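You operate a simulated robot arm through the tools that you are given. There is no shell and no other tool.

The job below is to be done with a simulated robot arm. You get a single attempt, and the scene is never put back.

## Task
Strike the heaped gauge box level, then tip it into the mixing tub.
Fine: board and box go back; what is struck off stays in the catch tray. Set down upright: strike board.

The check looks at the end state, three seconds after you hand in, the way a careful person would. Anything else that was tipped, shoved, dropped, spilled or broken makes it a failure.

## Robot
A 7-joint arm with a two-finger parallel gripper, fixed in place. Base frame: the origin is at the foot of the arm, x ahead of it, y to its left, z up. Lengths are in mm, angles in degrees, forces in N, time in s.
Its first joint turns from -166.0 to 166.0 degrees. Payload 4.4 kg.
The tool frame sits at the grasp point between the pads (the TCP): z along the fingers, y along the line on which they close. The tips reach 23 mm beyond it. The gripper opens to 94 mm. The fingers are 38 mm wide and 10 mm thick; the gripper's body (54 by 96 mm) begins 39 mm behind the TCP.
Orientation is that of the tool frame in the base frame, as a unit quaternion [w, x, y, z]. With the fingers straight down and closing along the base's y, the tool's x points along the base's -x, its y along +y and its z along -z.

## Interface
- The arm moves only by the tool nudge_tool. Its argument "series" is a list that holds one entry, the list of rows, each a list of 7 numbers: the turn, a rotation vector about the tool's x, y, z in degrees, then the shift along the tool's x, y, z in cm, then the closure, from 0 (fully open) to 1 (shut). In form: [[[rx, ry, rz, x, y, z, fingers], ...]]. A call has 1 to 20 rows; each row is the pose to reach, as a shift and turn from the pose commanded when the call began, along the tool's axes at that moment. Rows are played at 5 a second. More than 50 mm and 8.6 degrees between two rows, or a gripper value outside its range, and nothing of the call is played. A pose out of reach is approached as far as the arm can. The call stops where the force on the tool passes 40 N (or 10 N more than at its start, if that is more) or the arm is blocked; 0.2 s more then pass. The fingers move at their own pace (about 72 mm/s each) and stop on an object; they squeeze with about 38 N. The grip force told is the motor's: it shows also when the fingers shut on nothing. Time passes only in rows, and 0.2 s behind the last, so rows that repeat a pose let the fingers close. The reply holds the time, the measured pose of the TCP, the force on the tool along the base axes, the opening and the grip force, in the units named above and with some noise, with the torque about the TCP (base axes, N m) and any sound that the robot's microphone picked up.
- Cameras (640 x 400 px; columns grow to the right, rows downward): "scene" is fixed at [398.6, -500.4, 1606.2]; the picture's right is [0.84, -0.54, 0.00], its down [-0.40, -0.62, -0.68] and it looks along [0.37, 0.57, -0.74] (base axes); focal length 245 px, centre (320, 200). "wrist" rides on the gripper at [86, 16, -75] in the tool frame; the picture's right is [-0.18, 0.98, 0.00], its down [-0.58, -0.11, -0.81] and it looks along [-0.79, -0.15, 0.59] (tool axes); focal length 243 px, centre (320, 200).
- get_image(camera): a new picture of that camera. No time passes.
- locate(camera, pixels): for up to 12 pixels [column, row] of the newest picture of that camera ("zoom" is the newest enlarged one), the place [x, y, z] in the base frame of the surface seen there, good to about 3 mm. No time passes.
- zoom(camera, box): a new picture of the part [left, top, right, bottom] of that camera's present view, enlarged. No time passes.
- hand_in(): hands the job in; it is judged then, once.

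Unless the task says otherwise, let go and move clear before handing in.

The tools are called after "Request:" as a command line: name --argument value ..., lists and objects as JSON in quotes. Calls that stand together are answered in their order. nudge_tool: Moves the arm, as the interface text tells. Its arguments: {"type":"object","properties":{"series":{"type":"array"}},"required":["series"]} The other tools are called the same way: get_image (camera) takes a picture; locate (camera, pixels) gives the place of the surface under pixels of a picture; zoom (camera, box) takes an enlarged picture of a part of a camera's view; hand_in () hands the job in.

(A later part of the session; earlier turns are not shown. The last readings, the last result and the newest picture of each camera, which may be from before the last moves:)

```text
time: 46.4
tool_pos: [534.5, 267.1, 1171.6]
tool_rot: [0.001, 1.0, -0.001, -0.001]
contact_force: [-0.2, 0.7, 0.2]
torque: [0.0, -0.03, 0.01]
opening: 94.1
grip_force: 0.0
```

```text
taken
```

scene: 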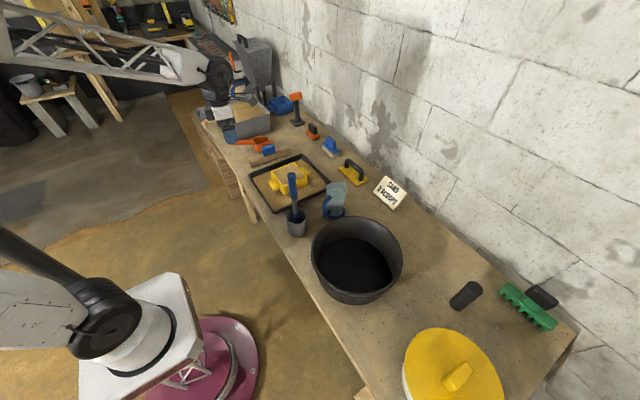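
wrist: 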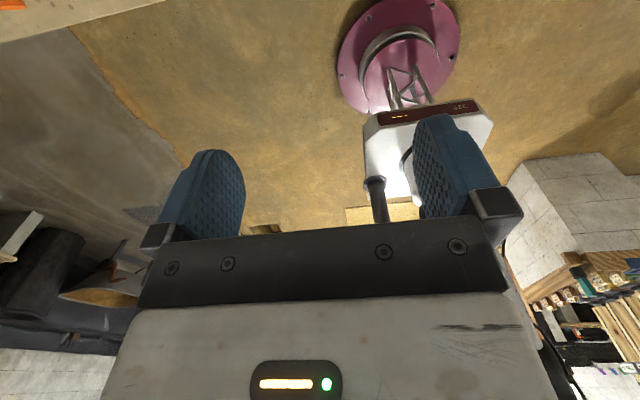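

Yaw is now exactly reversed (tool x along +x). Next I'll pitch the tool 55° so it points forward and 35° down.

Request:
nudge_tool --series '[[[0, 8, 0, 0, 0, 0, 0], [0, 16, 0, 0, 0, 0, 0], [0, 24, 0, 0, 0, 0, 0], [0, 32, 0, 0, 0, 0, 0], [0, 40, 0, 0, 0, 0, 0], [0, 48, 0, 0, 0, 0, 0], [0, 55, 0, 0, 0, 0, 0], [0, 55, 0, 0, 0, 0, 0]]]'

Request:
get_image --camera "scene"

Request:
get_image --camera "wrist"

```text
time: 48.2
tool_pos: [532.5, 267.5, 1170.2]
tool_rot: [0.001, 0.887, -0.002, 0.461]
contact_force: [0.8, 0.1, -1.3]
torque: [0.02, -0.02, -0.04]
opening: 94.3
grip_force: 0.1
```

```text
taken
```

scene: 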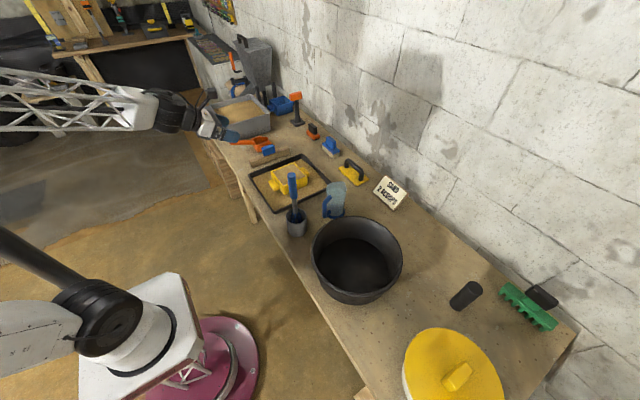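

```text
taken
```

wrist: 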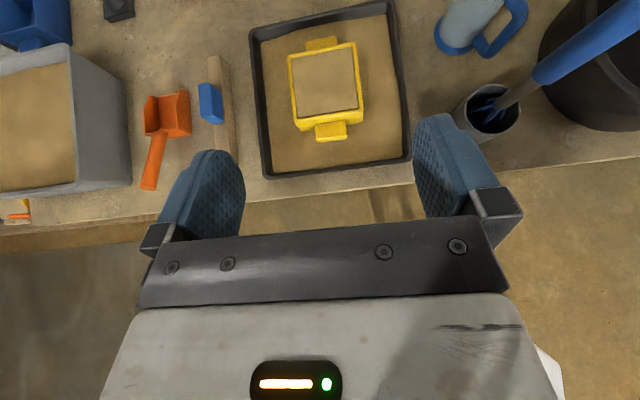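

The tool now points forward and down with the camera above, and the lug is visible at wrist (330,130). Before gripping I'll dry-run the pour: first swing empty to above the tub with yaw -40°.

Request:
nudge_tool --series '[[[-2.05, 0, 1.435, 0.4875, 2.631, 0.694, 0], [-4.1, 0, 2.87, 0.975, 5.262, 1.388, 0], [-6.15, 0, 4.305, 1.4625, 7.893, 2.082, 0], [-8.2, 0, 5.74, 1.95, 10.524, 2.776, 0], [-10.25, 0, 7.175, 2.4375, 13.155, 3.47, 0], [-12.3, 0, 8.61, 2.925, 15.786, 4.164, 0], [-14.35, 0, 10.045, 3.4125, 18.417, 4.858, 0], [-16.4, 0, 11.48, 3.9, 21.048, 5.552, 0], [-18.45, 0, 12.915, 4.3875, 23.679, 6.246, 0], [-20.5, 0, 14.35, 4.875, 26.31, 6.94, 0], [-22.55, 0, 15.785, 5.3625, 28.941, 7.634, 0], [-24.6, 0, 17.22, 5.85, 31.572, 8.328, 0], [-26.65, 0, 18.655, 6.3375, 34.203, 9.022, 0], [-28.7, 0, 20.09, 6.825, 36.834, 9.716, 0], [-30.75, 0, 21.525, 7.3125, 39.465, 10.41, 0], [-32.8, 0, 22.96, 7.8, 42.1, 11.1, 0], [-32.8, 0, 22.96, 7.8, 42.1, 11.1, 0]]]'

Request:
get_image --camera "scene"

Request:
get_image --camera "wrist"

```text
time: 51.8
tool_pos: [667.6, -153.7, 1173.5]
tool_rot: [0.159, 0.833, -0.304, 0.433]
contact_force: [-0.1, 0.0, 0.3]
torque: [-0.04, -0.01, 0.0]
opening: 93.9
grip_force: 0.0
```

```text
taken
```

scene: 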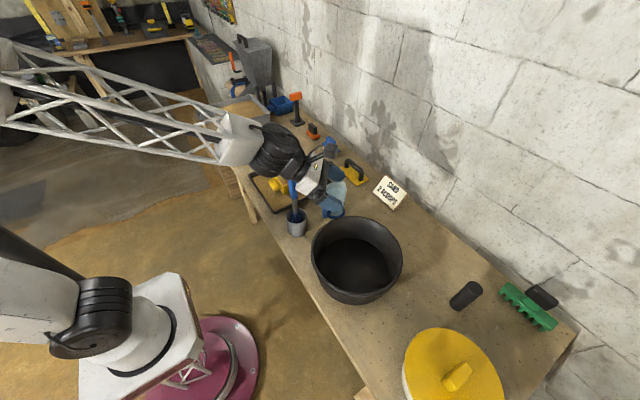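

```text
taken
```

wrist: 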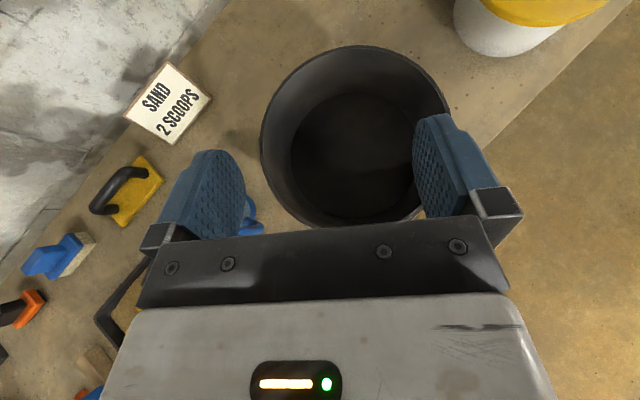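

The tub is in view under the fingers at wrist (350,140) and no reach limits were hit. I'll dry-run the roll of 160° about the tool axis here.

Request:
nudge_tool --series '[[[0, 0, 8, 0, 0, 0, 0], [0, 0, 16, 0, 0, 0, 0], [0, 0, 24, 0, 0, 0, 0], [0, 0, 32, 0, 0, 0, 0], [0, 0, 40, 0, 0, 0, 0], [0, 0, 48, 0, 0, 0, 0], [0, 0, 56, 0, 0, 0, 0], [0, 0, 64, 0, 0, 0, 0], [0, 0, 72, 0, 0, 0, 0], [0, 0, 80, 0, 0, 0, 0], [0, 0, 88, 0, 0, 0, 0], [0, 0, 96, 0, 0, 0, 0], [0, 0, 104, 0, 0, 0, 0], [0, 0, 112, 0, 0, 0, 0], [0, 0, 120, 0, 0, 0, 0], [0, 0, 128, 0, 0, 0, 0], [0, 0, 136, 0, 0, 0, 0], [0, 0, 144, 0, 0, 0, 0], [0, 0, 152, 0, 0, 0, 0], [0, 0, 160, 0, 0, 0, 0]]]'

Request:
get_image --camera "scene"

```text
time: 56.0
tool_pos: [668.9, -154.8, 1171.2]
tool_rot: [0.398, 0.156, 0.874, -0.231]
contact_force: [-0.4, 0.3, -0.1]
torque: [0.01, -0.01, 0.0]
opening: 94.2
grip_force: 0.0
```

```text
taken
```

scene: 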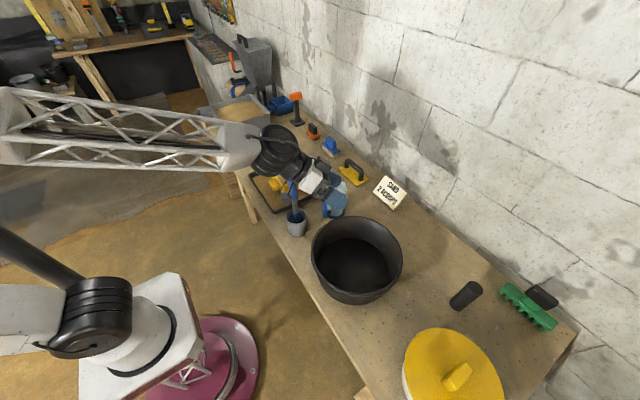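

The 160° roll works without limits. I'll finish the roll to 180° and then test pitching the tool up to horizontal.

Request:
nudge_tool --series '[[[0, 0, 7, 0, 0, 0, 0], [0, 0, 14, 0, 0, 0, 0], [0, 0, 20, 0, 0, 0, 0]]]'

Request:
nudge_tool --series '[[[0, -7, 0, 0, 0, 0, 0], [0, -14, 0, 0, 0, 0, 0], [0, -21, 0, 0, 0, 0, 0], [0, -28, 0, 0, 0, 0, 0], [0, -35, 0, 0, 0, 0, 0], [0, -35, 0, 0, 0, 0, 0]]]'

Request:
get_image --camera "scene"

```text
time: 56.8
tool_pos: [667.8, -155.3, 1171.9]
tool_rot: [0.433, 0.305, 0.833, -0.158]
contact_force: [0.2, 0.5, 0.4]
torque: [-0.02, -0.02, 0.0]
opening: 93.9
grip_force: 0.0
```

```text
time: 58.2
tool_pos: [670.2, -153.6, 1171.2]
tool_rot: [0.663, 0.243, 0.665, -0.244]
contact_force: [-0.1, -0.2, 1.0]
torque: [0.0, 0.01, 0.01]
opening: 94.1
grip_force: 0.1
```

```text
taken
```

scene: 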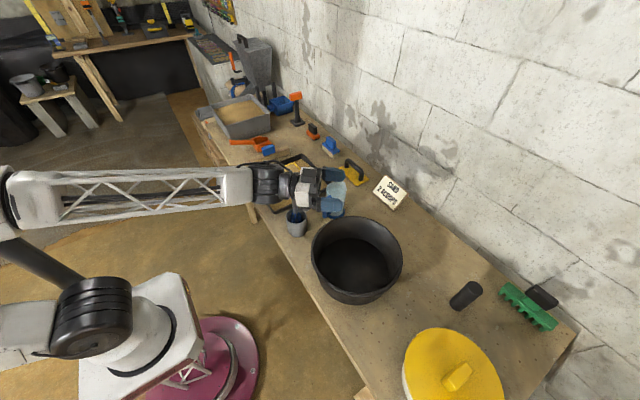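

Tool z is now horizontal with the roll complete, so the pour pose is reachable at z 1171. I'll test lowering 90 mm, since I want to pour closer to the tub.

Request:
nudge_tool --series '[[[0, 0, 0, 3, 0, 0, 0], [0, 0, 0, 6, 0, 0, 0], [0, 0, 0, 9, 0, 0, 0], [0, 0, 0, 9, 0, 0, 0]]]'

Request:
zoom --camera "scene" --box '[200, 120, 440, 300]'

Request:
get_image --camera "wrist"

```text
time: 59.2
tool_pos: [669.4, -153.3, 1082.6]
tool_rot: [0.663, 0.244, 0.665, -0.244]
contact_force: [-0.2, 0.7, -0.2]
torque: [-0.01, -0.03, -0.02]
opening: 94.1
grip_force: 0.0
```

```text
2.22 times, centred on (320, 210) of scene
```

zoom: 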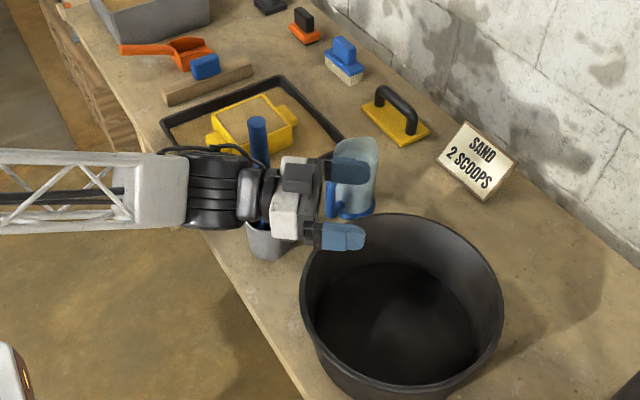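

```text
taken
```

wrist: 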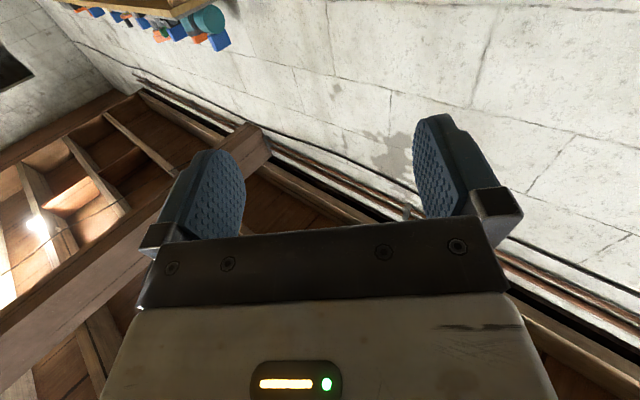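

The full pour pose holds at (669,-153,1083) with no contact, and the whisk stays clear of the wrist in the zoom. I'll reverse: rise 90 mm, pitch back down, then unroll.

Request:
nudge_tool --series '[[[0, 0, 0, -3, 0, 0, 0], [0, 0, 0, -6, 0, 0, 0], [0, 0, 0, -9, 0, 0, 0], [0, 7, 0, -9, 0, 0, 0], [0, 14, 0, -9, 0, 0, 0], [0, 21, 0, -9, 0, 0, 0], [0, 28, 0, -9, 0, 0, 0], [0, 35, 0, -9, 0, 0, 0], [0, 35, 0, -9, 0, 0, 0]]]'

Request:
nudge_tool --series '[[[0, 0, -8, 0, 0, 0, 0], [0, 0, -16, 0, 0, 0, 0], [0, 0, -24, 0, 0, 0, 0], [0, 0, -32, 0, 0, 0, 0], [0, 0, -40, 0, 0, 0, 0], [0, 0, -48, 0, 0, 0, 0], [0, 0, -56, 0, 0, 0, 0], [0, 0, -64, 0, 0, 0, 0], [0, 0, -72, 0, 0, 0, 0], [0, 0, -80, 0, 0, 0, 0], [0, 0, -88, 0, 0, 0, 0], [0, 0, -96, 0, 0, 0, 0], [0, 0, -104, 0, 0, 0, 0], [0, 0, -112, 0, 0, 0, 0], [0, 0, -120, 0, 0, 0, 0], [0, 0, -128, 0, 0, 0, 0], [0, 0, -136, 0, 0, 0, 0], [0, 0, -144, 0, 0, 0, 0], [0, 0, -152, 0, 0, 0, 0], [0, 0, -160, 0, 0, 0, 0]]]'

Request:
nudge_tool --series '[[[0, 0, -7, 0, 0, 0, 0], [0, 0, -14, 0, 0, 0, 0], [0, 0, -20, 0, 0, 0, 0], [0, 0, -20, 0, 0, 0, 0]]]'

```text
time: 61.2
tool_pos: [669.3, -154.5, 1170.8]
tool_rot: [0.432, 0.305, 0.834, -0.158]
contact_force: [0.3, 0.4, -0.6]
torque: [-0.02, 0.04, -0.01]
opening: 94.1
grip_force: 0.1
```

```text
time: 65.4
tool_pos: [669.9, -155.0, 1172.0]
tool_rot: [0.082, 0.768, -0.444, 0.454]
contact_force: [-0.8, -0.2, -0.3]
torque: [0.01, -0.01, -0.02]
opening: 94.0
grip_force: 0.2
```

```text
time: 66.4
tool_pos: [669.6, -153.8, 1170.9]
tool_rot: [0.159, 0.834, -0.304, 0.432]
contact_force: [-0.4, 0.5, -0.5]
torque: [0.0, 0.0, 0.0]
opening: 94.0
grip_force: 0.0
```

The pose is back to level over the tub. I'll return to a spot behind the lug at (547,287) with yaw 0, staying at z 1171 above the whisk.

Request:
nudge_tool --series '[[[2.05, 0, -1.435, -1.3525, -1.621, -1.931, 0], [4.1, 0, -2.87, -2.705, -3.242, -3.862, 0], [6.15, 0, -4.305, -4.0575, -4.863, -5.793, 0], [8.2, 0, -5.74, -5.41, -6.484, -7.724, 0], [10.25, 0, -7.175, -6.7625, -8.105, -9.655, 0], [12.3, 0, -8.61, -8.115, -9.726, -11.586, 0], [14.35, 0, -10.045, -9.4675, -11.347, -13.517, 0], [16.4, 0, -11.48, -10.82, -12.968, -15.448, 0], [18.45, 0, -12.915, -12.1725, -14.589, -17.379, 0], [20.5, 0, -14.35, -13.525, -16.21, -19.31, 0], [22.55, 0, -15.785, -14.8775, -17.831, -21.241, 0], [24.6, 0, -17.22, -16.23, -19.452, -23.172, 0], [26.65, 0, -18.655, -17.5825, -21.073, -25.103, 0], [28.7, 0, -20.09, -18.935, -22.694, -27.034, 0], [30.75, 0, -21.525, -20.2875, -24.315, -28.965, 0], [32.8, 0, -22.96, -21.64, -25.94, -30.89, 0], [32.8, 0, -22.96, -21.64, -25.94, -30.89, 0]]]'

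Request:
get_image --camera "wrist"

Request:
zoom --camera "scene" --box '[255, 140, 325, 200]'

```text
time: 70.0
tool_pos: [550.0, 289.8, 1171.4]
tool_rot: [0.0, 0.887, 0.0, 0.461]
contact_force: [-0.9, 0.7, -0.5]
torque: [-0.01, 0.01, 0.01]
opening: 93.9
grip_force: 0.1
```

```text
taken
```

wrist: 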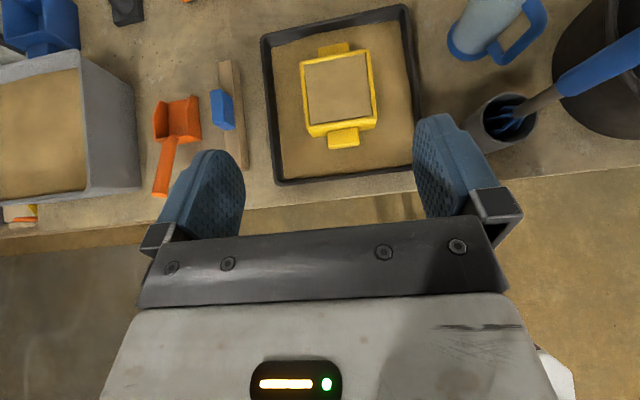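

```text
6.67 times, centred on (290, 170) of scene
```

zoom: 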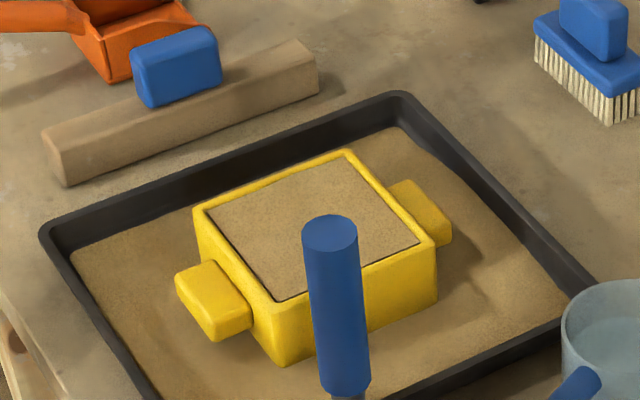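

The board stands upright at zoom (180,110) and the box is level and unshifted. I'll zoom the wrist camera on the lug to measure it before gripping.

Request:
zoom --camera "wrist" --box '[280, 30, 400, 160]'

Request:
locate --camera "zoom" --pixels '[[320, 310], [390, 305], [318, 340], [395, 330], [355, 355], [325, 362], [390, 355], [355, 320], [215, 270], [470, 250], [220, 315], [465, 300]]'

```text
3.08 times, centred on (340, 95) of wrist
```

zoom: 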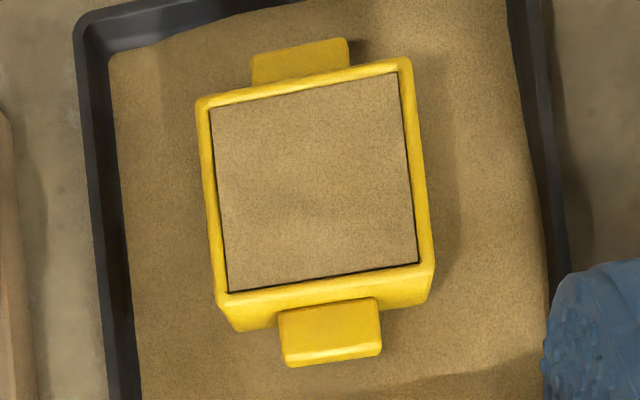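

```text
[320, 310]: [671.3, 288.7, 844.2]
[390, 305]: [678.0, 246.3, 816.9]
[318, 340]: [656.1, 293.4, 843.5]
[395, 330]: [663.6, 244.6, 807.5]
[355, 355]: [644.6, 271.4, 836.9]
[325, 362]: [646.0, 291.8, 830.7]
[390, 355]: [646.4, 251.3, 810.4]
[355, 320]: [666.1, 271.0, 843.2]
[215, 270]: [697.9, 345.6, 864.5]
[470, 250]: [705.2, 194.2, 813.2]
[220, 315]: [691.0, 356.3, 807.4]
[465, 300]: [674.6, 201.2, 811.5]
```

Request:
locate --camera "zoom" --pixels '[[281, 330], [379, 320], [283, 345], [379, 340], [330, 345], [287, 362], [335, 362], [378, 352], [330, 330], [300, 366], [232, 325], [425, 298]]'

Request:
locate --camera "scene" --pixels '[[277, 182], [288, 190]]'

Request:
zoom --camera "scene" --box '[265, 165, 305, 200]'

```text
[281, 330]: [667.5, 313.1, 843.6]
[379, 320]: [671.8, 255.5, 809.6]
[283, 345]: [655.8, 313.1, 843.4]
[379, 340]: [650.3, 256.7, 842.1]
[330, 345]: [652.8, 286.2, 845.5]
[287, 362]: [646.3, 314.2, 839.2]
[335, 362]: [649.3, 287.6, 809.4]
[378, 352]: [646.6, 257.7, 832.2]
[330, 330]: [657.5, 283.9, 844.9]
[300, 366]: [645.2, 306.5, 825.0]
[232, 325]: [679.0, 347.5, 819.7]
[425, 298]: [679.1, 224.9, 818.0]
```

```text
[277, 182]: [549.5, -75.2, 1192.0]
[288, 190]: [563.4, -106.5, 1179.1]
```

```text
11.43 times, centred on (285, 182) of scene
```

zoom: 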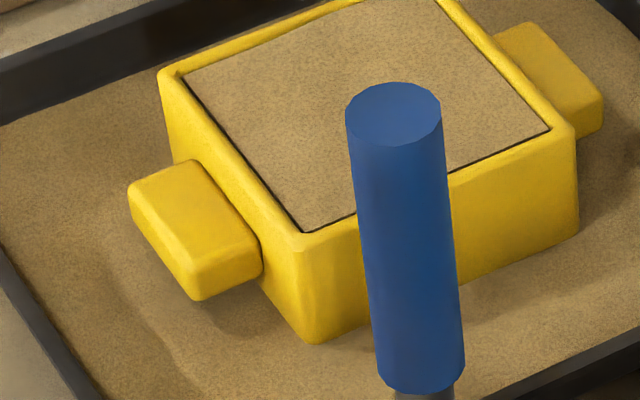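

The zoom shows the lug clearly with its bottom corner at (197,300). I'll measure its lower edge.

Request:
locate --camera "zoom" --pixels '[[197, 262], [197, 296], [140, 210], [165, 250], [255, 240], [258, 268], [230, 280], [132, 188], [190, 165], [258, 235], [200, 310], [310, 340]]'

```text
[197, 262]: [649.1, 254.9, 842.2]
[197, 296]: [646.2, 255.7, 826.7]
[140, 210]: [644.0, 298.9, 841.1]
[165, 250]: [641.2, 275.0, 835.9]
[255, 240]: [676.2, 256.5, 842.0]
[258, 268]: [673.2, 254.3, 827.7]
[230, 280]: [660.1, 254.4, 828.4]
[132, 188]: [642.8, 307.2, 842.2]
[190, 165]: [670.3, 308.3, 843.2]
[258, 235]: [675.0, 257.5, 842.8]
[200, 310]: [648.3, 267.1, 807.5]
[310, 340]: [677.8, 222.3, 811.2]
```

The lug measures x 643–677, y 255–315, z 826–843, so the grasp point is about (645.5, 285.5, 840). I'll descend to a pre-grasp point 110 mm back along the tool axis.

Request:
nudge_tool --series '[[[0, 0, 0, -2.7, 0.05, 1.98, 0], [0, 0, 0, -5.4, 0.1, 3.96, 0], [0, 0, 0, -8.1, 0.15, 5.94, 0], [0, 0, 0, -10.8, 0.2, 7.93, 0], [0, 0, 0, -13.5, 0.25, 9.9, 0], [0, 0, 0, -16.2, 0.3, 11.9, 0], [0, 0, 0, -18.9, 0.4, 13.9, 0], [0, 0, 0, -21.67, 0.43, 15.86, 0], [0, 0, 0, -21.67, 0.43, 15.86, 0]]]'

Request:
get_image --camera "wrist"

Request:
zoom --camera "scene" --box '[210, 120, 330, 220]'

```text
time: 72.0
tool_pos: [554.0, 280.6, 901.3]
tool_rot: [0.0, 0.887, -0.002, 0.461]
contact_force: [-0.7, -0.4, -0.7]
torque: [0.0, 0.0, 0.01]
opening: 94.1
grip_force: 0.0
```

```text
taken
```

wrist: 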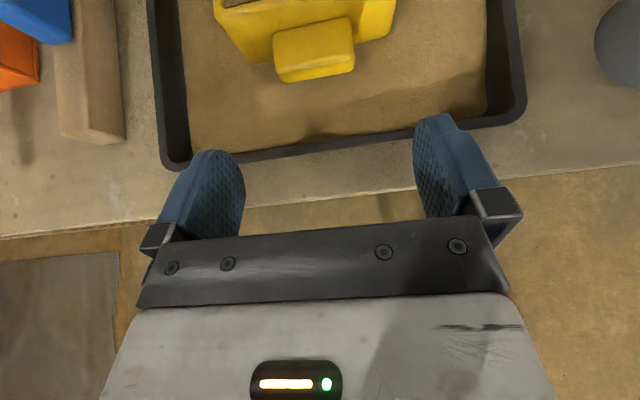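

```text
4.00 times, centred on (270, 170) of scene
```

zoom: 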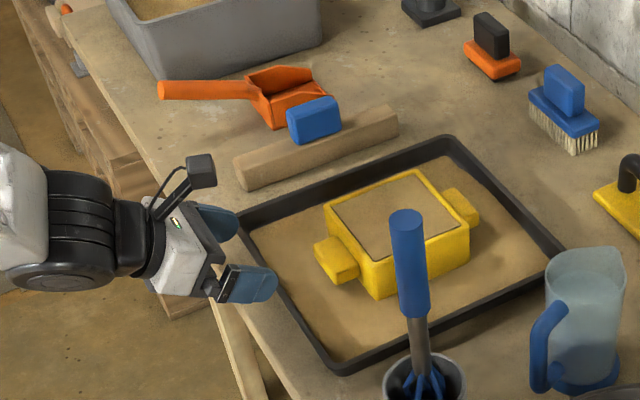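

The gripper sits behind the tray, pointed at the lug, with clearance over the tray rim. I'll take a settled reading before the straight approach.

Request:
nudge_tool --series '[[[0, 0, 0, 0, 0, 0, 0], [0, 0, 0, 0, 0, 0, 0]]]'

Request:
nudge_tool --series '[[[0, 0, 0, 0, 0, 0, 0]]]'

Request:
nudge_tool --series '[[[0, 0, 0, 0, 0, 0, 0]]]'

```text
time: 72.6
tool_pos: [554.6, 281.0, 901.7]
tool_rot: [-0.001, 0.887, -0.001, 0.461]
contact_force: [0.0, -0.2, 0.8]
torque: [0.0, -0.01, -0.01]
opening: 94.0
grip_force: 0.1
```

```text
time: 73.0
tool_pos: [554.1, 279.5, 901.3]
tool_rot: [0.0, 0.887, -0.001, 0.461]
contact_force: [0.2, 0.0, 0.3]
torque: [0.0, -0.04, 0.03]
opening: 93.8
grip_force: 0.0
```

```text
time: 73.4
tool_pos: [553.9, 280.2, 901.6]
tool_rot: [-0.001, 0.887, -0.001, 0.461]
contact_force: [-0.3, -0.2, 0.1]
torque: [0.03, 0.02, 0.02]
opening: 94.1
grip_force: 0.1
```

Settled TCP is (554.2, 280.3, 901.5). I'll correct y by 5 mm and advance 75 mm along the tool axis toward the lug, then look again.

Request:
nudge_tool --series '[[[0, 0, 0, 0.05, -0.52, 1.5, 0], [0, 0, 0, 0.1, -0.52, 3.0, 0], [0, 0, 0, 0.15, -0.52, 4.5, 0], [0, 0, 0, 0.2, -0.52, 6.0, 0], [0, 0, 0, 0.2, -0.52, 7.5, 0], [0, 0, 0, 0.2, -0.52, 7.5, 0]]]'

Request:
get_image --camera "wrist"

Request:
zoom --camera "scene" --box '[240, 140, 320, 210]'

```text
time: 74.8
tool_pos: [618.9, 287.3, 861.2]
tool_rot: [0.0, 0.887, -0.001, 0.461]
contact_force: [0.4, -0.7, 0.1]
torque: [0.0, -0.04, 0.01]
opening: 94.4
grip_force: 0.1
```

```text
taken
```

wrist: 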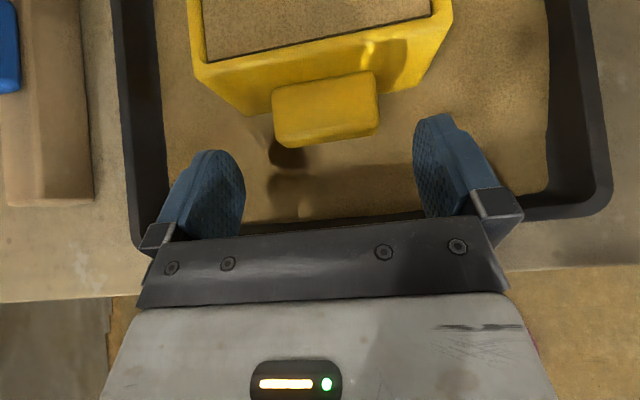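

```text
5.71 times, centred on (280, 175) of scene
```

zoom: 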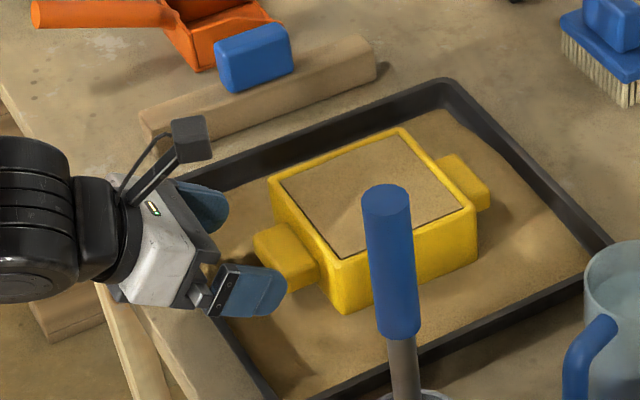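

The fingers straddle the line to the lug evenly (wrist: left finger at 205, right at 445, lug at 325). I'll advance the last 35 mm slowly.

Request:
nudge_tool --series '[[[0, 0, 0, 0, 0, 0.8, 0], [0, 0, 0, 0, 0, 1.6, 0], [0, 0, 0, 0, 0, 2.3, 0], [0, 0, 0, 0, 0, 2.9, 0], [0, 0, 0, 0, 0, 3.3, 0], [0, 0, 0, 0, 0, 3.5, 0], [0, 0, 0, 0, 0, 3.5, 0]]]'

Request:
get_image --camera "wrist"

Request:
zoom --camera "scene" --box '[240, 140, 320, 210]'

```text
time: 76.4
tool_pos: [644.1, 287.2, 842.0]
tool_rot: [0.0, 0.887, -0.001, 0.461]
contact_force: [0.1, 0.3, 0.1]
torque: [-0.01, 0.02, 0.02]
opening: 93.8
grip_force: 0.1
```

```text
taken
```

wrist: 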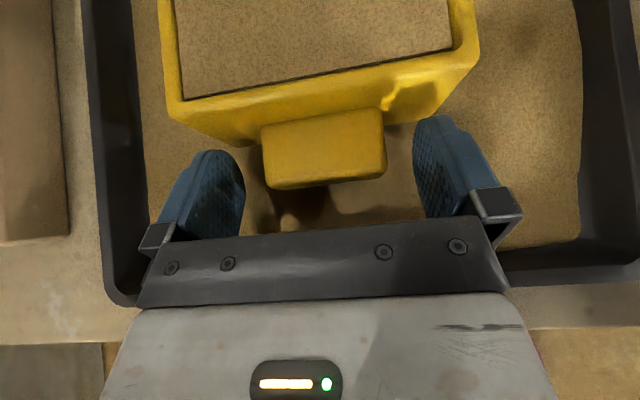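

```text
5.71 times, centred on (280, 175) of scene
```

zoom: 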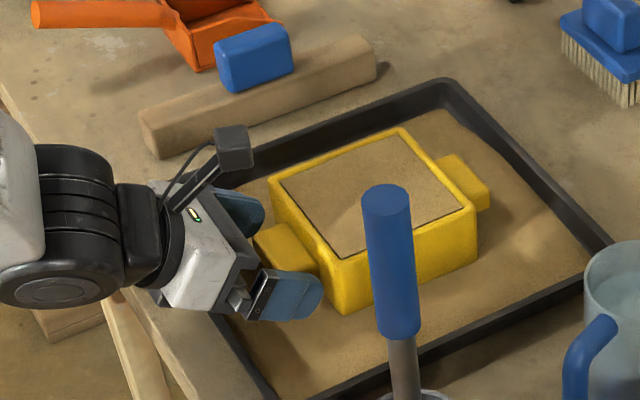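

Both fingers flank the lug with no contact (force near zero). I'll close on it.

Request:
nudge_tool --series '[[[0, 0, 0, 0, 0, 0, 0.15], [0, 0, 0, 0, 0, 0, 0.25], [0, 0, 0, 0, 0, 0, 0.35], [0, 0, 0, 0, 0, 0, 0.45], [0, 0, 0, 0, 0, 0, 0.7], [0, 0, 0, 0, 0, 0, 1], [0, 0, 0, 0, 0, 0, 1], [0, 0, 0, 0, 0, 0, 1]]]'

Request:
get_image --camera "wrist"

Request:
zoom --camera "scene" --box '[240, 140, 320, 210]'

```text
time: 78.2
tool_pos: [644.3, 288.3, 841.6]
tool_rot: [0.0, 0.887, -0.001, 0.461]
contact_force: [-0.2, -0.1, 0.3]
torque: [0.18, -0.01, -0.31]
opening: 59.7
grip_force: 37.9
```

```text
taken
```

wrist: 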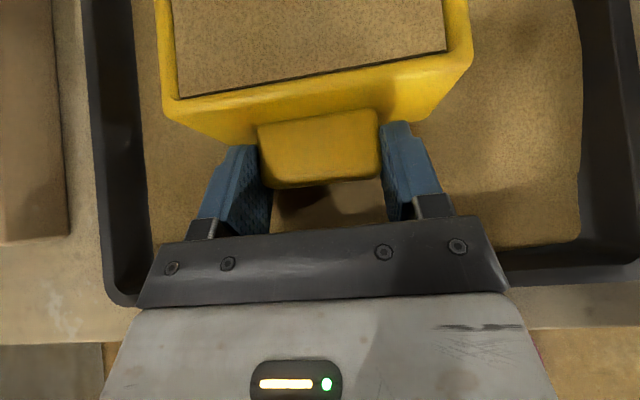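

```text
5.71 times, centred on (280, 175) of scene
```

zoom: 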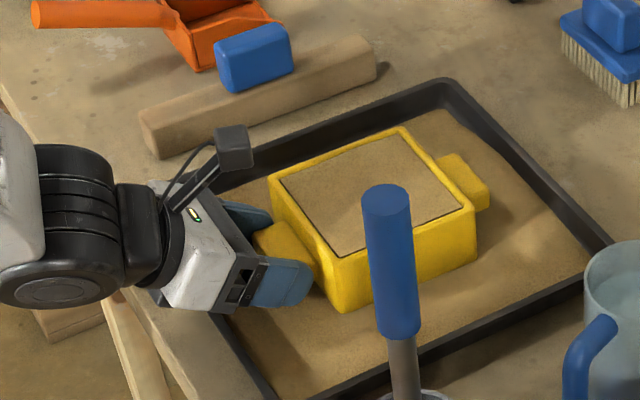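

The lug is held at 59.7 mm with 38 N. I'll lift just 8 mm and check the load, droop and torque.

Request:
nudge_tool --series '[[[0, 0, 0, 0.164, 0, -0.115, 1], [0, 0, 0, 0.328, 0, -0.229, 1], [0, 0, 0, 0.492, 0, -0.344, 1], [0, 0, 0, 0.655, 0, -0.459, 1], [0, 0, 0, 0.655, 0, -0.459, 1]]]'

Request:
zoom --camera "scene" --box '[260, 150, 320, 200]'

Request:
get_image --camera "wrist"

```text
time: 79.4
tool_pos: [646.2, 287.9, 849.1]
tool_rot: [0.0, 0.887, -0.001, 0.461]
contact_force: [-0.1, -0.5, -12.0]
torque: [0.0, 1.15, 0.0]
opening: 59.7
grip_force: 37.8
```

```text
8.00 times, centred on (290, 175) of scene
```

zoom: 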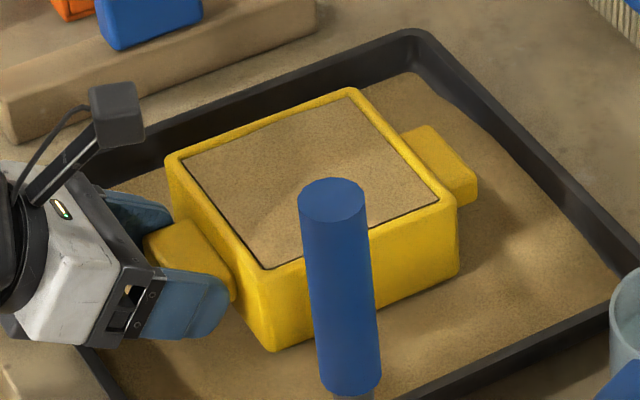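

```text
taken
```

wrist: 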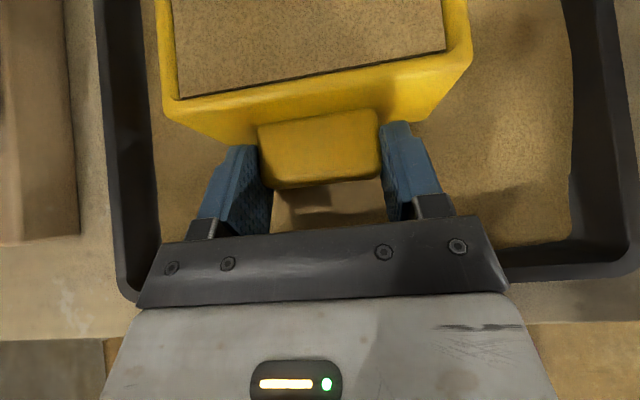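

The load is 12 N with 1.15 N·m about y, which puts the centre of mass at the box middle, so it hangs fully from the grip. I'll measure the rim heights for droop.

Request:
locate --camera "zoom" --pixels '[[175, 162], [345, 97], [445, 200], [265, 260], [210, 170], [340, 120], [430, 190], [275, 250], [270, 345], [455, 270], [470, 195], [200, 240]]'

Request:
nudge_tool --series '[[[0, 0, 0, 0, 0, 0, 1], [0, 0, 0, 0, 0, 0, 1], [0, 0, 0, 0, 0, 0, 1], [0, 0, 0, 0, 0, 0, 1]]]'

Request:
get_image --camera "wrist"

```text
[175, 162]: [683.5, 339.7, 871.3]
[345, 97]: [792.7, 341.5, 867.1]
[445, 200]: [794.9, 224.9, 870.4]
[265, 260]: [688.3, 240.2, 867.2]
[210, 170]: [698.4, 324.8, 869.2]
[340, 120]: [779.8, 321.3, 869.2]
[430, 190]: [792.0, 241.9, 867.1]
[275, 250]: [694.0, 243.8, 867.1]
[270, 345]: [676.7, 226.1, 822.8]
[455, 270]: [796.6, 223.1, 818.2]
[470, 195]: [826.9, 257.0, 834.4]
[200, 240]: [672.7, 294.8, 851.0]
```

```text
time: 80.4
tool_pos: [645.4, 288.2, 850.0]
tool_rot: [0.001, 0.887, -0.002, 0.461]
contact_force: [1.0, 0.6, -11.1]
torque: [0.0, 1.12, -0.01]
opening: 59.9
grip_force: 38.2
```

```text
taken
```

wrist: 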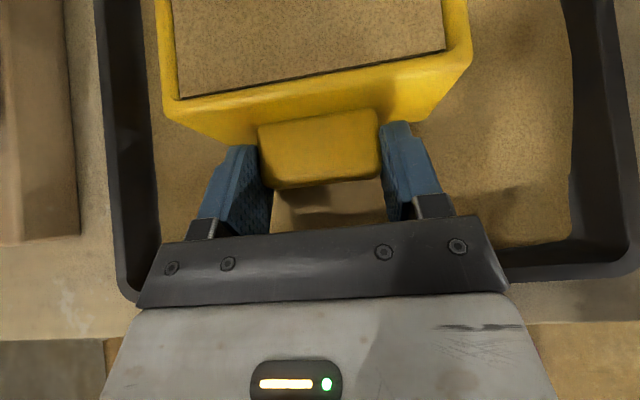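

There is no creep: load and pose are unchanged after a second, and the sand is still level. I'll lift the box straight up 260 mm with gentle acceleration.

Request:
nudge_tool --series '[[[0, 0, 0, 0.41, 0, -0.287, 1], [0, 0, 0, 0.819, 0, -0.574, 1], [0, 0, 0, 1.638, 0, -1.147, 1], [0, 0, 0, 2.621, 0, -1.836, 1], [0, 0, 0, 3.768, 0, -2.639, 1], [0, 0, 0, 5.079, 0, -3.556, 1], [0, 0, 0, 6.39, 0, -4.474, 1], [0, 0, 0, 7.7, 0, -5.392, 1], [0, 0, 0, 9.011, 0, -6.31, 1], [0, 0, 0, 10.322, 0, -7.227, 1], [0, 0, 0, 11.633, 0, -8.145, 1], [0, 0, 0, 12.943, 0, -9.063, 1], [0, 0, 0, 14.254, 0, -9.981, 1], [0, 0, 0, 15.565, 0, -10.898, 1], [0, 0, 0, 16.876, 0, -11.816, 1], [0, 0, 0, 18.186, 0, -12.734, 1], [0, 0, 0, 19.333, 0, -13.537, 1], [0, 0, 0, 20.316, 0, -14.225, 1], [0, 0, 0, 20.972, 0, -14.684, 1], [0, 0, 0, 21.299, 0, -14.914, 1]]]'

Request:
get_image --camera "wrist"

Request:
zoom --camera "scene" --box '[200, 90, 360, 220]'

```text
time: 84.6
tool_pos: [644.9, 287.6, 1110.7]
tool_rot: [0.0, 0.888, -0.001, 0.461]
contact_force: [-0.1, 0.4, -12.1]
torque: [-0.01, 1.1, -0.02]
opening: 59.8
grip_force: 38.0
```

```text
taken
```

wrist: 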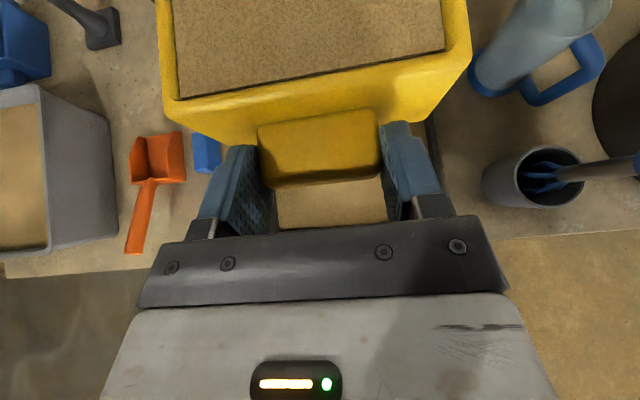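

```text
3.08 times, centred on (280, 155) of scene
```

zoom: 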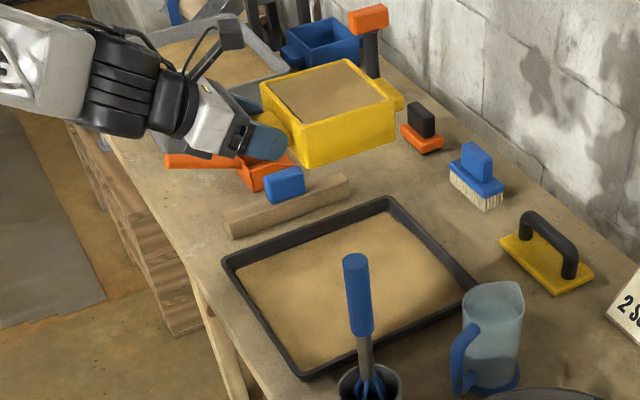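

The box hangs level with full sand and nothing disturbed. I'll raise another 70 mm so its bottom clears the whisk top (z≈1090), then swing to the tub.

Request:
nudge_tool --series '[[[0, 0, 0, 0.41, 0, -0.287, 1], [0, 0, 0, 1.229, 0, -0.86, 1], [0, 0, 0, 2.458, 0, -1.721, 1], [0, 0, 0, 3.686, 0, -2.581, 1], [0, 0, 0, 4.751, 0, -3.327, 1], [0, 0, 0, 5.488, 0, -3.843, 1], [0, 0, 0, 5.734, 0, -4.015, 1], [0, 0, 0, 5.734, 0, -4.015, 1]]]'

Request:
nudge_tool --series '[[[-0.328, 0, 0.229, 0.014, 0.442, 0.02, 1], [-1.147, 0, 0.803, 0.048, 1.546, 0.069, 1], [-2.458, 0, 1.72, 0.104, 3.312, 0.148, 1], [-4.096, 0, 2.868, 0.173, 5.52, 0.246, 1], [-5.899, 0, 4.129, 0.248, 7.949, 0.355, 1], [-7.865, 0, 5.506, 0.331, 10.598, 0.473, 1], [-9.831, 0, 6.882, 0.414, 13.248, 0.591, 1], [-11.797, 0, 8.258, 0.497, 15.898, 0.709, 1], [-13.763, 0, 9.635, 0.58, 18.547, 0.827, 1], [-15.73, 0, 11.011, 0.662, 21.197, 0.946, 1], [-17.696, 0, 12.388, 0.745, 23.846, 1.064, 1], [-19.662, 0, 13.764, 0.828, 26.496, 1.182, 1], [-21.628, 0, 15.14, 0.911, 29.146, 1.3, 1], [-23.594, 0, 16.517, 0.994, 31.795, 1.418, 1], [-25.561, 0, 17.893, 1.076, 34.445, 1.537, 1], [-27.363, 0, 19.155, 1.152, 36.874, 1.645, 1], [-29.001, 0, 20.302, 1.221, 39.082, 1.743, 1], [-30.476, 0, 21.334, 1.283, 41.069, 1.832, 1], [-31.787, 0, 22.252, 1.339, 42.835, 1.911, 1], [-32.77, 0, 22.94, 1.38, 44.16, 1.97, 1]]]'

Request:
get_image --camera "scene"

Request:
get_image --camera "wrist"

```text
time: 86.4
tool_pos: [645.2, 288.6, 1177.5]
tool_rot: [0.001, 0.887, -0.001, 0.461]
contact_force: [-0.5, 0.5, -12.1]
torque: [0.01, 1.1, -0.02]
opening: 59.6
grip_force: 38.0
```

```text
time: 90.6
tool_pos: [666.8, -155.1, 1178.5]
tool_rot: [0.158, 0.834, -0.304, 0.433]
contact_force: [0.9, -0.4, -12.1]
torque: [0.7, 0.84, -0.02]
opening: 59.4
grip_force: 37.8
```

```text
taken
```

scene: 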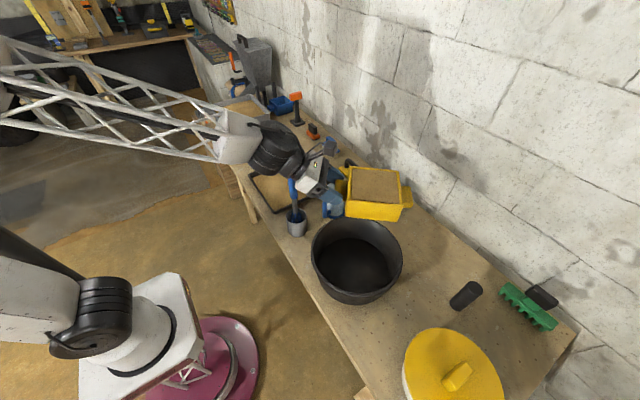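

```text
taken
```

wrist: 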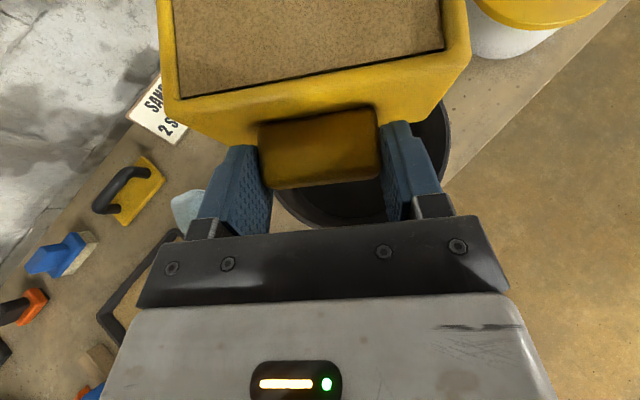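

The box is over the tub, level, still 12.1 N. I'll measure the box and tub rim positions before pouring.

Request:
locate --camera "scene" --pixels '[[375, 185], [352, 195], [400, 200], [358, 170], [345, 215], [397, 218], [355, 222], [402, 265], [358, 303], [312, 250], [355, 262], [405, 195]]'

```text
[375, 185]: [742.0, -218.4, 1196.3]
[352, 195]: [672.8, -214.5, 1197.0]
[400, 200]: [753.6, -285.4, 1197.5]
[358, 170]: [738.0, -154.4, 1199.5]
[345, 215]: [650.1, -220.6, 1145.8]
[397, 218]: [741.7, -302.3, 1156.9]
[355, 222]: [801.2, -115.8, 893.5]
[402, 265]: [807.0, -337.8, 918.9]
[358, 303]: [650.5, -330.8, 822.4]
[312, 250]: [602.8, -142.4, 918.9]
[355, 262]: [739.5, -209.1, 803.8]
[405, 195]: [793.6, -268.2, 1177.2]
```

The box centre is at about (740,-215), over the tub whose centre is near (710,-228). I'll lower about 78 mm and shift 15 mm in x so the pouring corner stays well inside the rim.

Request:
nudge_tool --series '[[[0, 0, 0, -0.57, -0.1, 0.54, 1], [0, 0, 0, -1.72, -0.29, 1.63, 1], [0, 0, 0, -2.87, -0.48, 2.71, 1], [0, 0, 0, -4.01, -0.67, 3.79, 1], [0, 0, 0, -5.16, -0.86, 4.88, 1], [0, 0, 0, -5.73, -0.96, 5.42, 1], [0, 0, 0, -5.73, -0.96, 5.42, 1]]]'

Request:
zoom --camera "scene" --box '[240, 140, 440, 310]'

```text
time: 92.2
tool_pos: [682.0, -154.4, 1100.2]
tool_rot: [0.158, 0.834, -0.304, 0.432]
contact_force: [-0.3, -0.7, -11.8]
torque: [0.72, 0.82, 0.02]
opening: 59.7
grip_force: 38.0
```

```text
2.35 times, centred on (340, 225) of scene
```

zoom: 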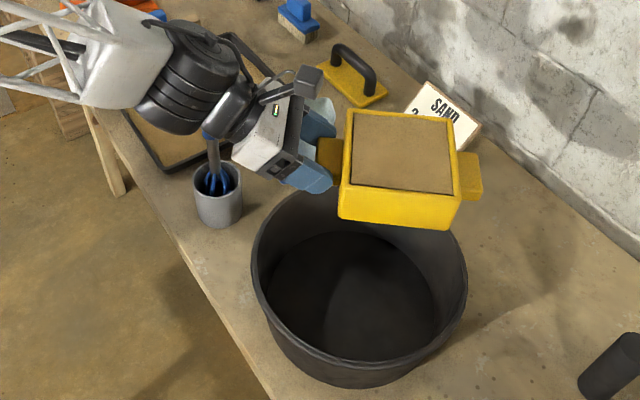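

The box hangs level above the tub at (740,-215) with the wrist clear of the whisk. I'll begin the pour with a steady roll of 100° about the tool axis.

Request:
nudge_tool --series '[[[0, 0, 3, 0, 0, 0, 1], [0, 0, 8, 0, 0, 0, 1], [0, 0, 13, 0, 0, 0, 1], [0, 0, 18, 0, 0, 0, 1], [0, 0, 23, 0, 0, 0, 1], [0, 0, 28, 0, 0, 0, 1], [0, 0, 33, 0, 0, 0, 1], [0, 0, 38, 0, 0, 0, 1], [0, 0, 43, 0, 0, 0, 1], [0, 0, 48, 0, 0, 0, 1]]]'

Request:
zoom --camera "scene" --box '[240, 140, 440, 310]'

```text
time: 94.4
tool_pos: [682.2, -154.1, 1100.6]
tool_rot: [-0.032, 0.637, -0.617, 0.46]
contact_force: [-0.2, 0.6, -10.0]
torque: [0.75, 0.4, 0.01]
opening: 59.8
grip_force: 38.5
```

```text
2.35 times, centred on (340, 225) of scene
```

zoom: 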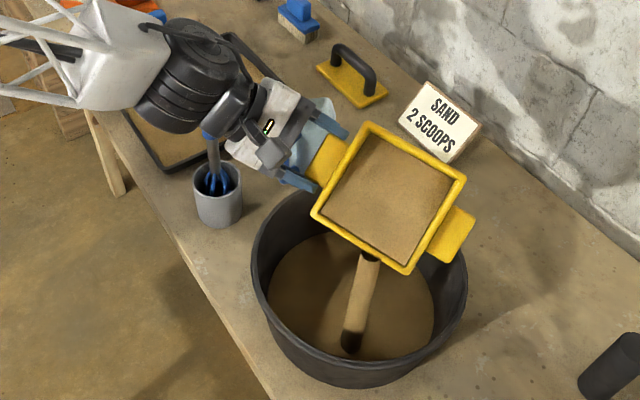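

A sand stream runs from the low corner (370,255) into the tub at (352,345), inside the rim, and the load is down to 10 N. I'll continue rolling.

Request:
nudge_tool --series '[[[0, 0, 4, 0, 0, 0, 1], [0, 0, 8, 0, 0, 0, 1], [0, 0, 12, 0, 0, 0, 1], [0, 0, 16, 0, 0, 0, 1], [0, 0, 20, 0, 0, 0, 1], [0, 0, 24, 0, 0, 0, 1], [0, 0, 28, 0, 0, 0, 1], [0, 0, 32, 0, 0, 0, 1], [0, 0, 36, 0, 0, 0, 1], [0, 0, 40, 0, 0, 0, 1]]]'

Request:
zoom --camera "scene" --box '[240, 140, 440, 310]'

```text
time: 96.6
tool_pos: [683.5, -155.1, 1100.4]
tool_rot: [0.187, -0.388, 0.798, -0.421]
contact_force: [0.4, -0.2, -4.4]
torque: [0.29, 0.08, 0.01]
opening: 59.8
grip_force: 37.9
```

```text
2.35 times, centred on (340, 225) of scene
```

zoom: 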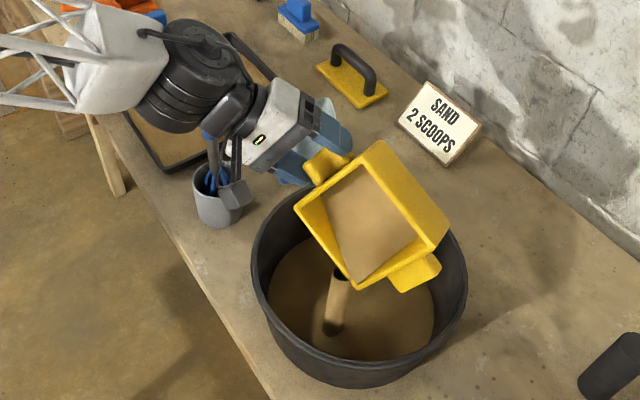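

The load is down to 4.4 N and the stream still lands inside the tub. I'll roll on to about 180°.

Request:
nudge_tool --series '[[[0, 0, 5, 0, 0, 0, 1], [0, 0, 10, 0, 0, 0, 1], [0, 0, 15, 0, 0, 0, 1], [0, 0, 20, 0, 0, 0, 1], [0, 0, 25, 0, 0, 0, 1], [0, 0, 30, 0, 0, 0, 1], [0, 0, 35, 0, 0, 0, 1], [0, 0, 40, 0, 0, 0, 1], [0, 0, 45, 0, 0, 0, 1], [0, 0, 50, 0, 0, 0, 1], [0, 0, 55, 0, 0, 0, 1], [0, 0, 60, 0, 0, 0, 1], [0, 0, 65, 0, 0, 0, 1], [0, 0, 70, 0, 0, 0, 1], [0, 0, 75, 0, 0, 0, 1], [0, 0, 80, 0, 0, 0, 1], [0, 0, 85, 0, 0, 0, 1], [0, 0, 90, 0, 0, 0, 1], [0, 0, 92, 0, 0, 0, 1], [0, 0, 92, 0, 0, 0, 1]]]'

Request:
zoom --camera "scene" --box '[240, 140, 440, 310]'

```text
time: 100.8
tool_pos: [683.4, -154.3, 1099.8]
tool_rot: [0.434, 0.304, 0.833, -0.158]
contact_force: [0.7, -0.3, -3.9]
torque: [0.1, 0.06, 0.01]
opening: 59.3
grip_force: 37.9
```

```text
2.35 times, centred on (340, 225) of scene
```

zoom: 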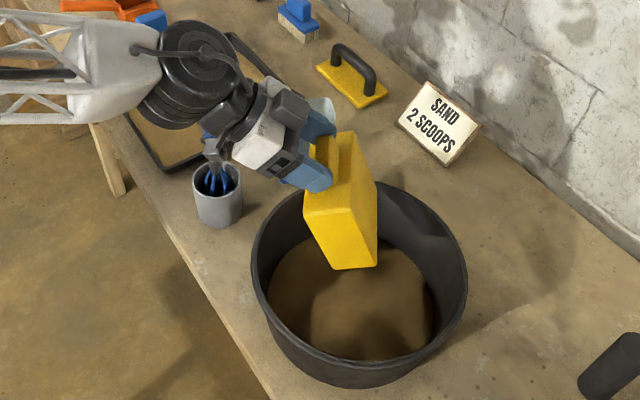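

The box opening now faces down over the tub and the load is 3.9 N. I'll pitch the tool up to horizontal so any remaining sand drops out.

Request:
nudge_tool --series '[[[0, -5, 0, 0, 0, 0, 1], [0, -10, 0, 0, 0, 0, 1], [0, -15, 0, 0, 0, 0, 1], [0, -20, 0, 0, 0, 0, 1], [0, -25, 0, 0, 0, 0, 1], [0, -30, 0, 0, 0, 0, 1], [0, -35, 0, 0, 0, 0, 1], [0, -35, 0, 0, 0, 0, 1], [0, -35, 0, 0, 0, 0, 1], [0, -35, 0, 0, 0, 0, 1], [0, -35, 0, 0, 0, 0, 1]]]'

Request:
zoom --camera "scene" --box '[240, 140, 440, 310]'

Request:
get_image --camera "wrist"

```text
time: 103.2
tool_pos: [683.0, -154.6, 1100.8]
tool_rot: [0.663, 0.242, 0.665, -0.243]
contact_force: [-0.5, -0.3, -3.4]
torque: [0.18, 0.2, 0.01]
opening: 59.6
grip_force: 37.7
```

```text
2.35 times, centred on (340, 225) of scene
```

zoom: 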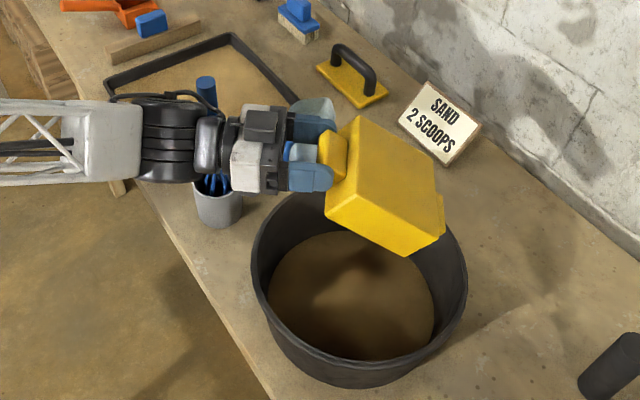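

```text
taken
```

wrist: 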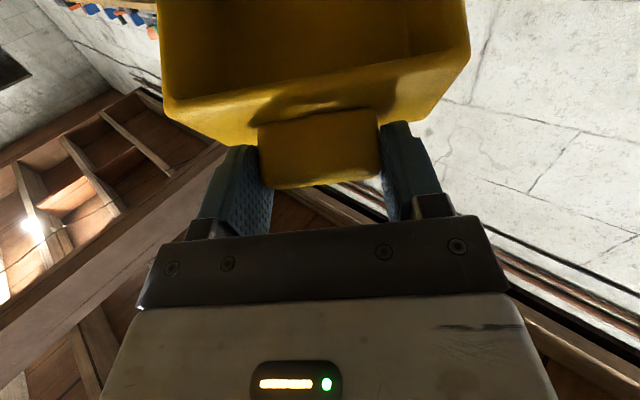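

The wrist view shows the box interior empty (yellow, at (310,60)). I'll wait a second more and zoom in to confirm.

Request:
nudge_tool --series '[[[0, 0, 0, 0, 0, 0, 1], [0, 0, 0, 0, 0, 0, 1], [0, 0, 0, 0, 0, 0, 1], [0, 0, 0, 0, 0, 0, 1], [0, 0, 0, 0, 0, 0, 1]]]'

Request:
zoom --camera "wrist" --box '[150, 0, 480, 200]'

Request:
zoom --camera "scene" --box '[290, 180, 430, 310]'

```text
time: 104.4
tool_pos: [683.8, -154.9, 1100.6]
tool_rot: [0.664, 0.242, 0.665, -0.242]
contact_force: [0.8, -0.5, -2.9]
torque: [0.16, 0.21, -0.01]
opening: 59.8
grip_force: 38.1
```

```text
1.94 times, centred on (315, 100) of wrist
```

zoom: 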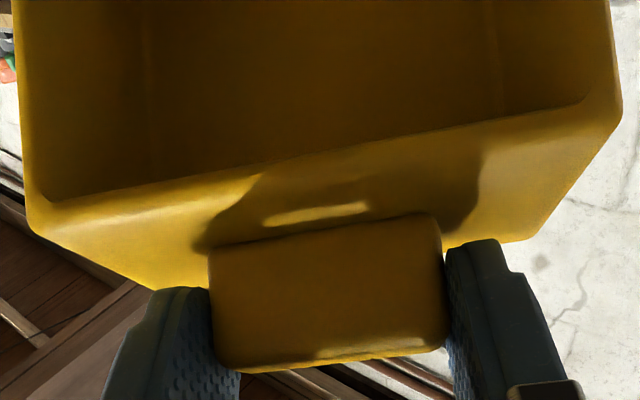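

```text
3.08 times, centred on (360, 245) of scene
```

zoom: 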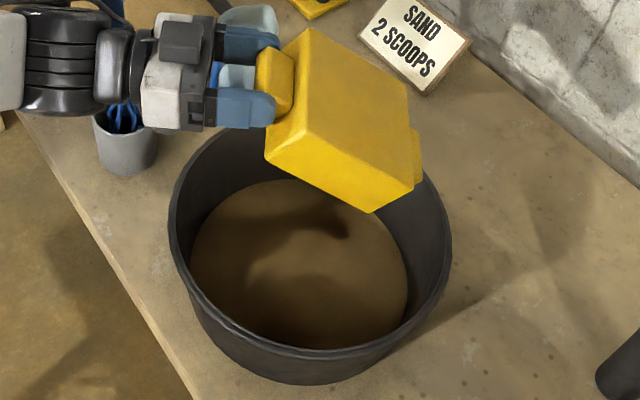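

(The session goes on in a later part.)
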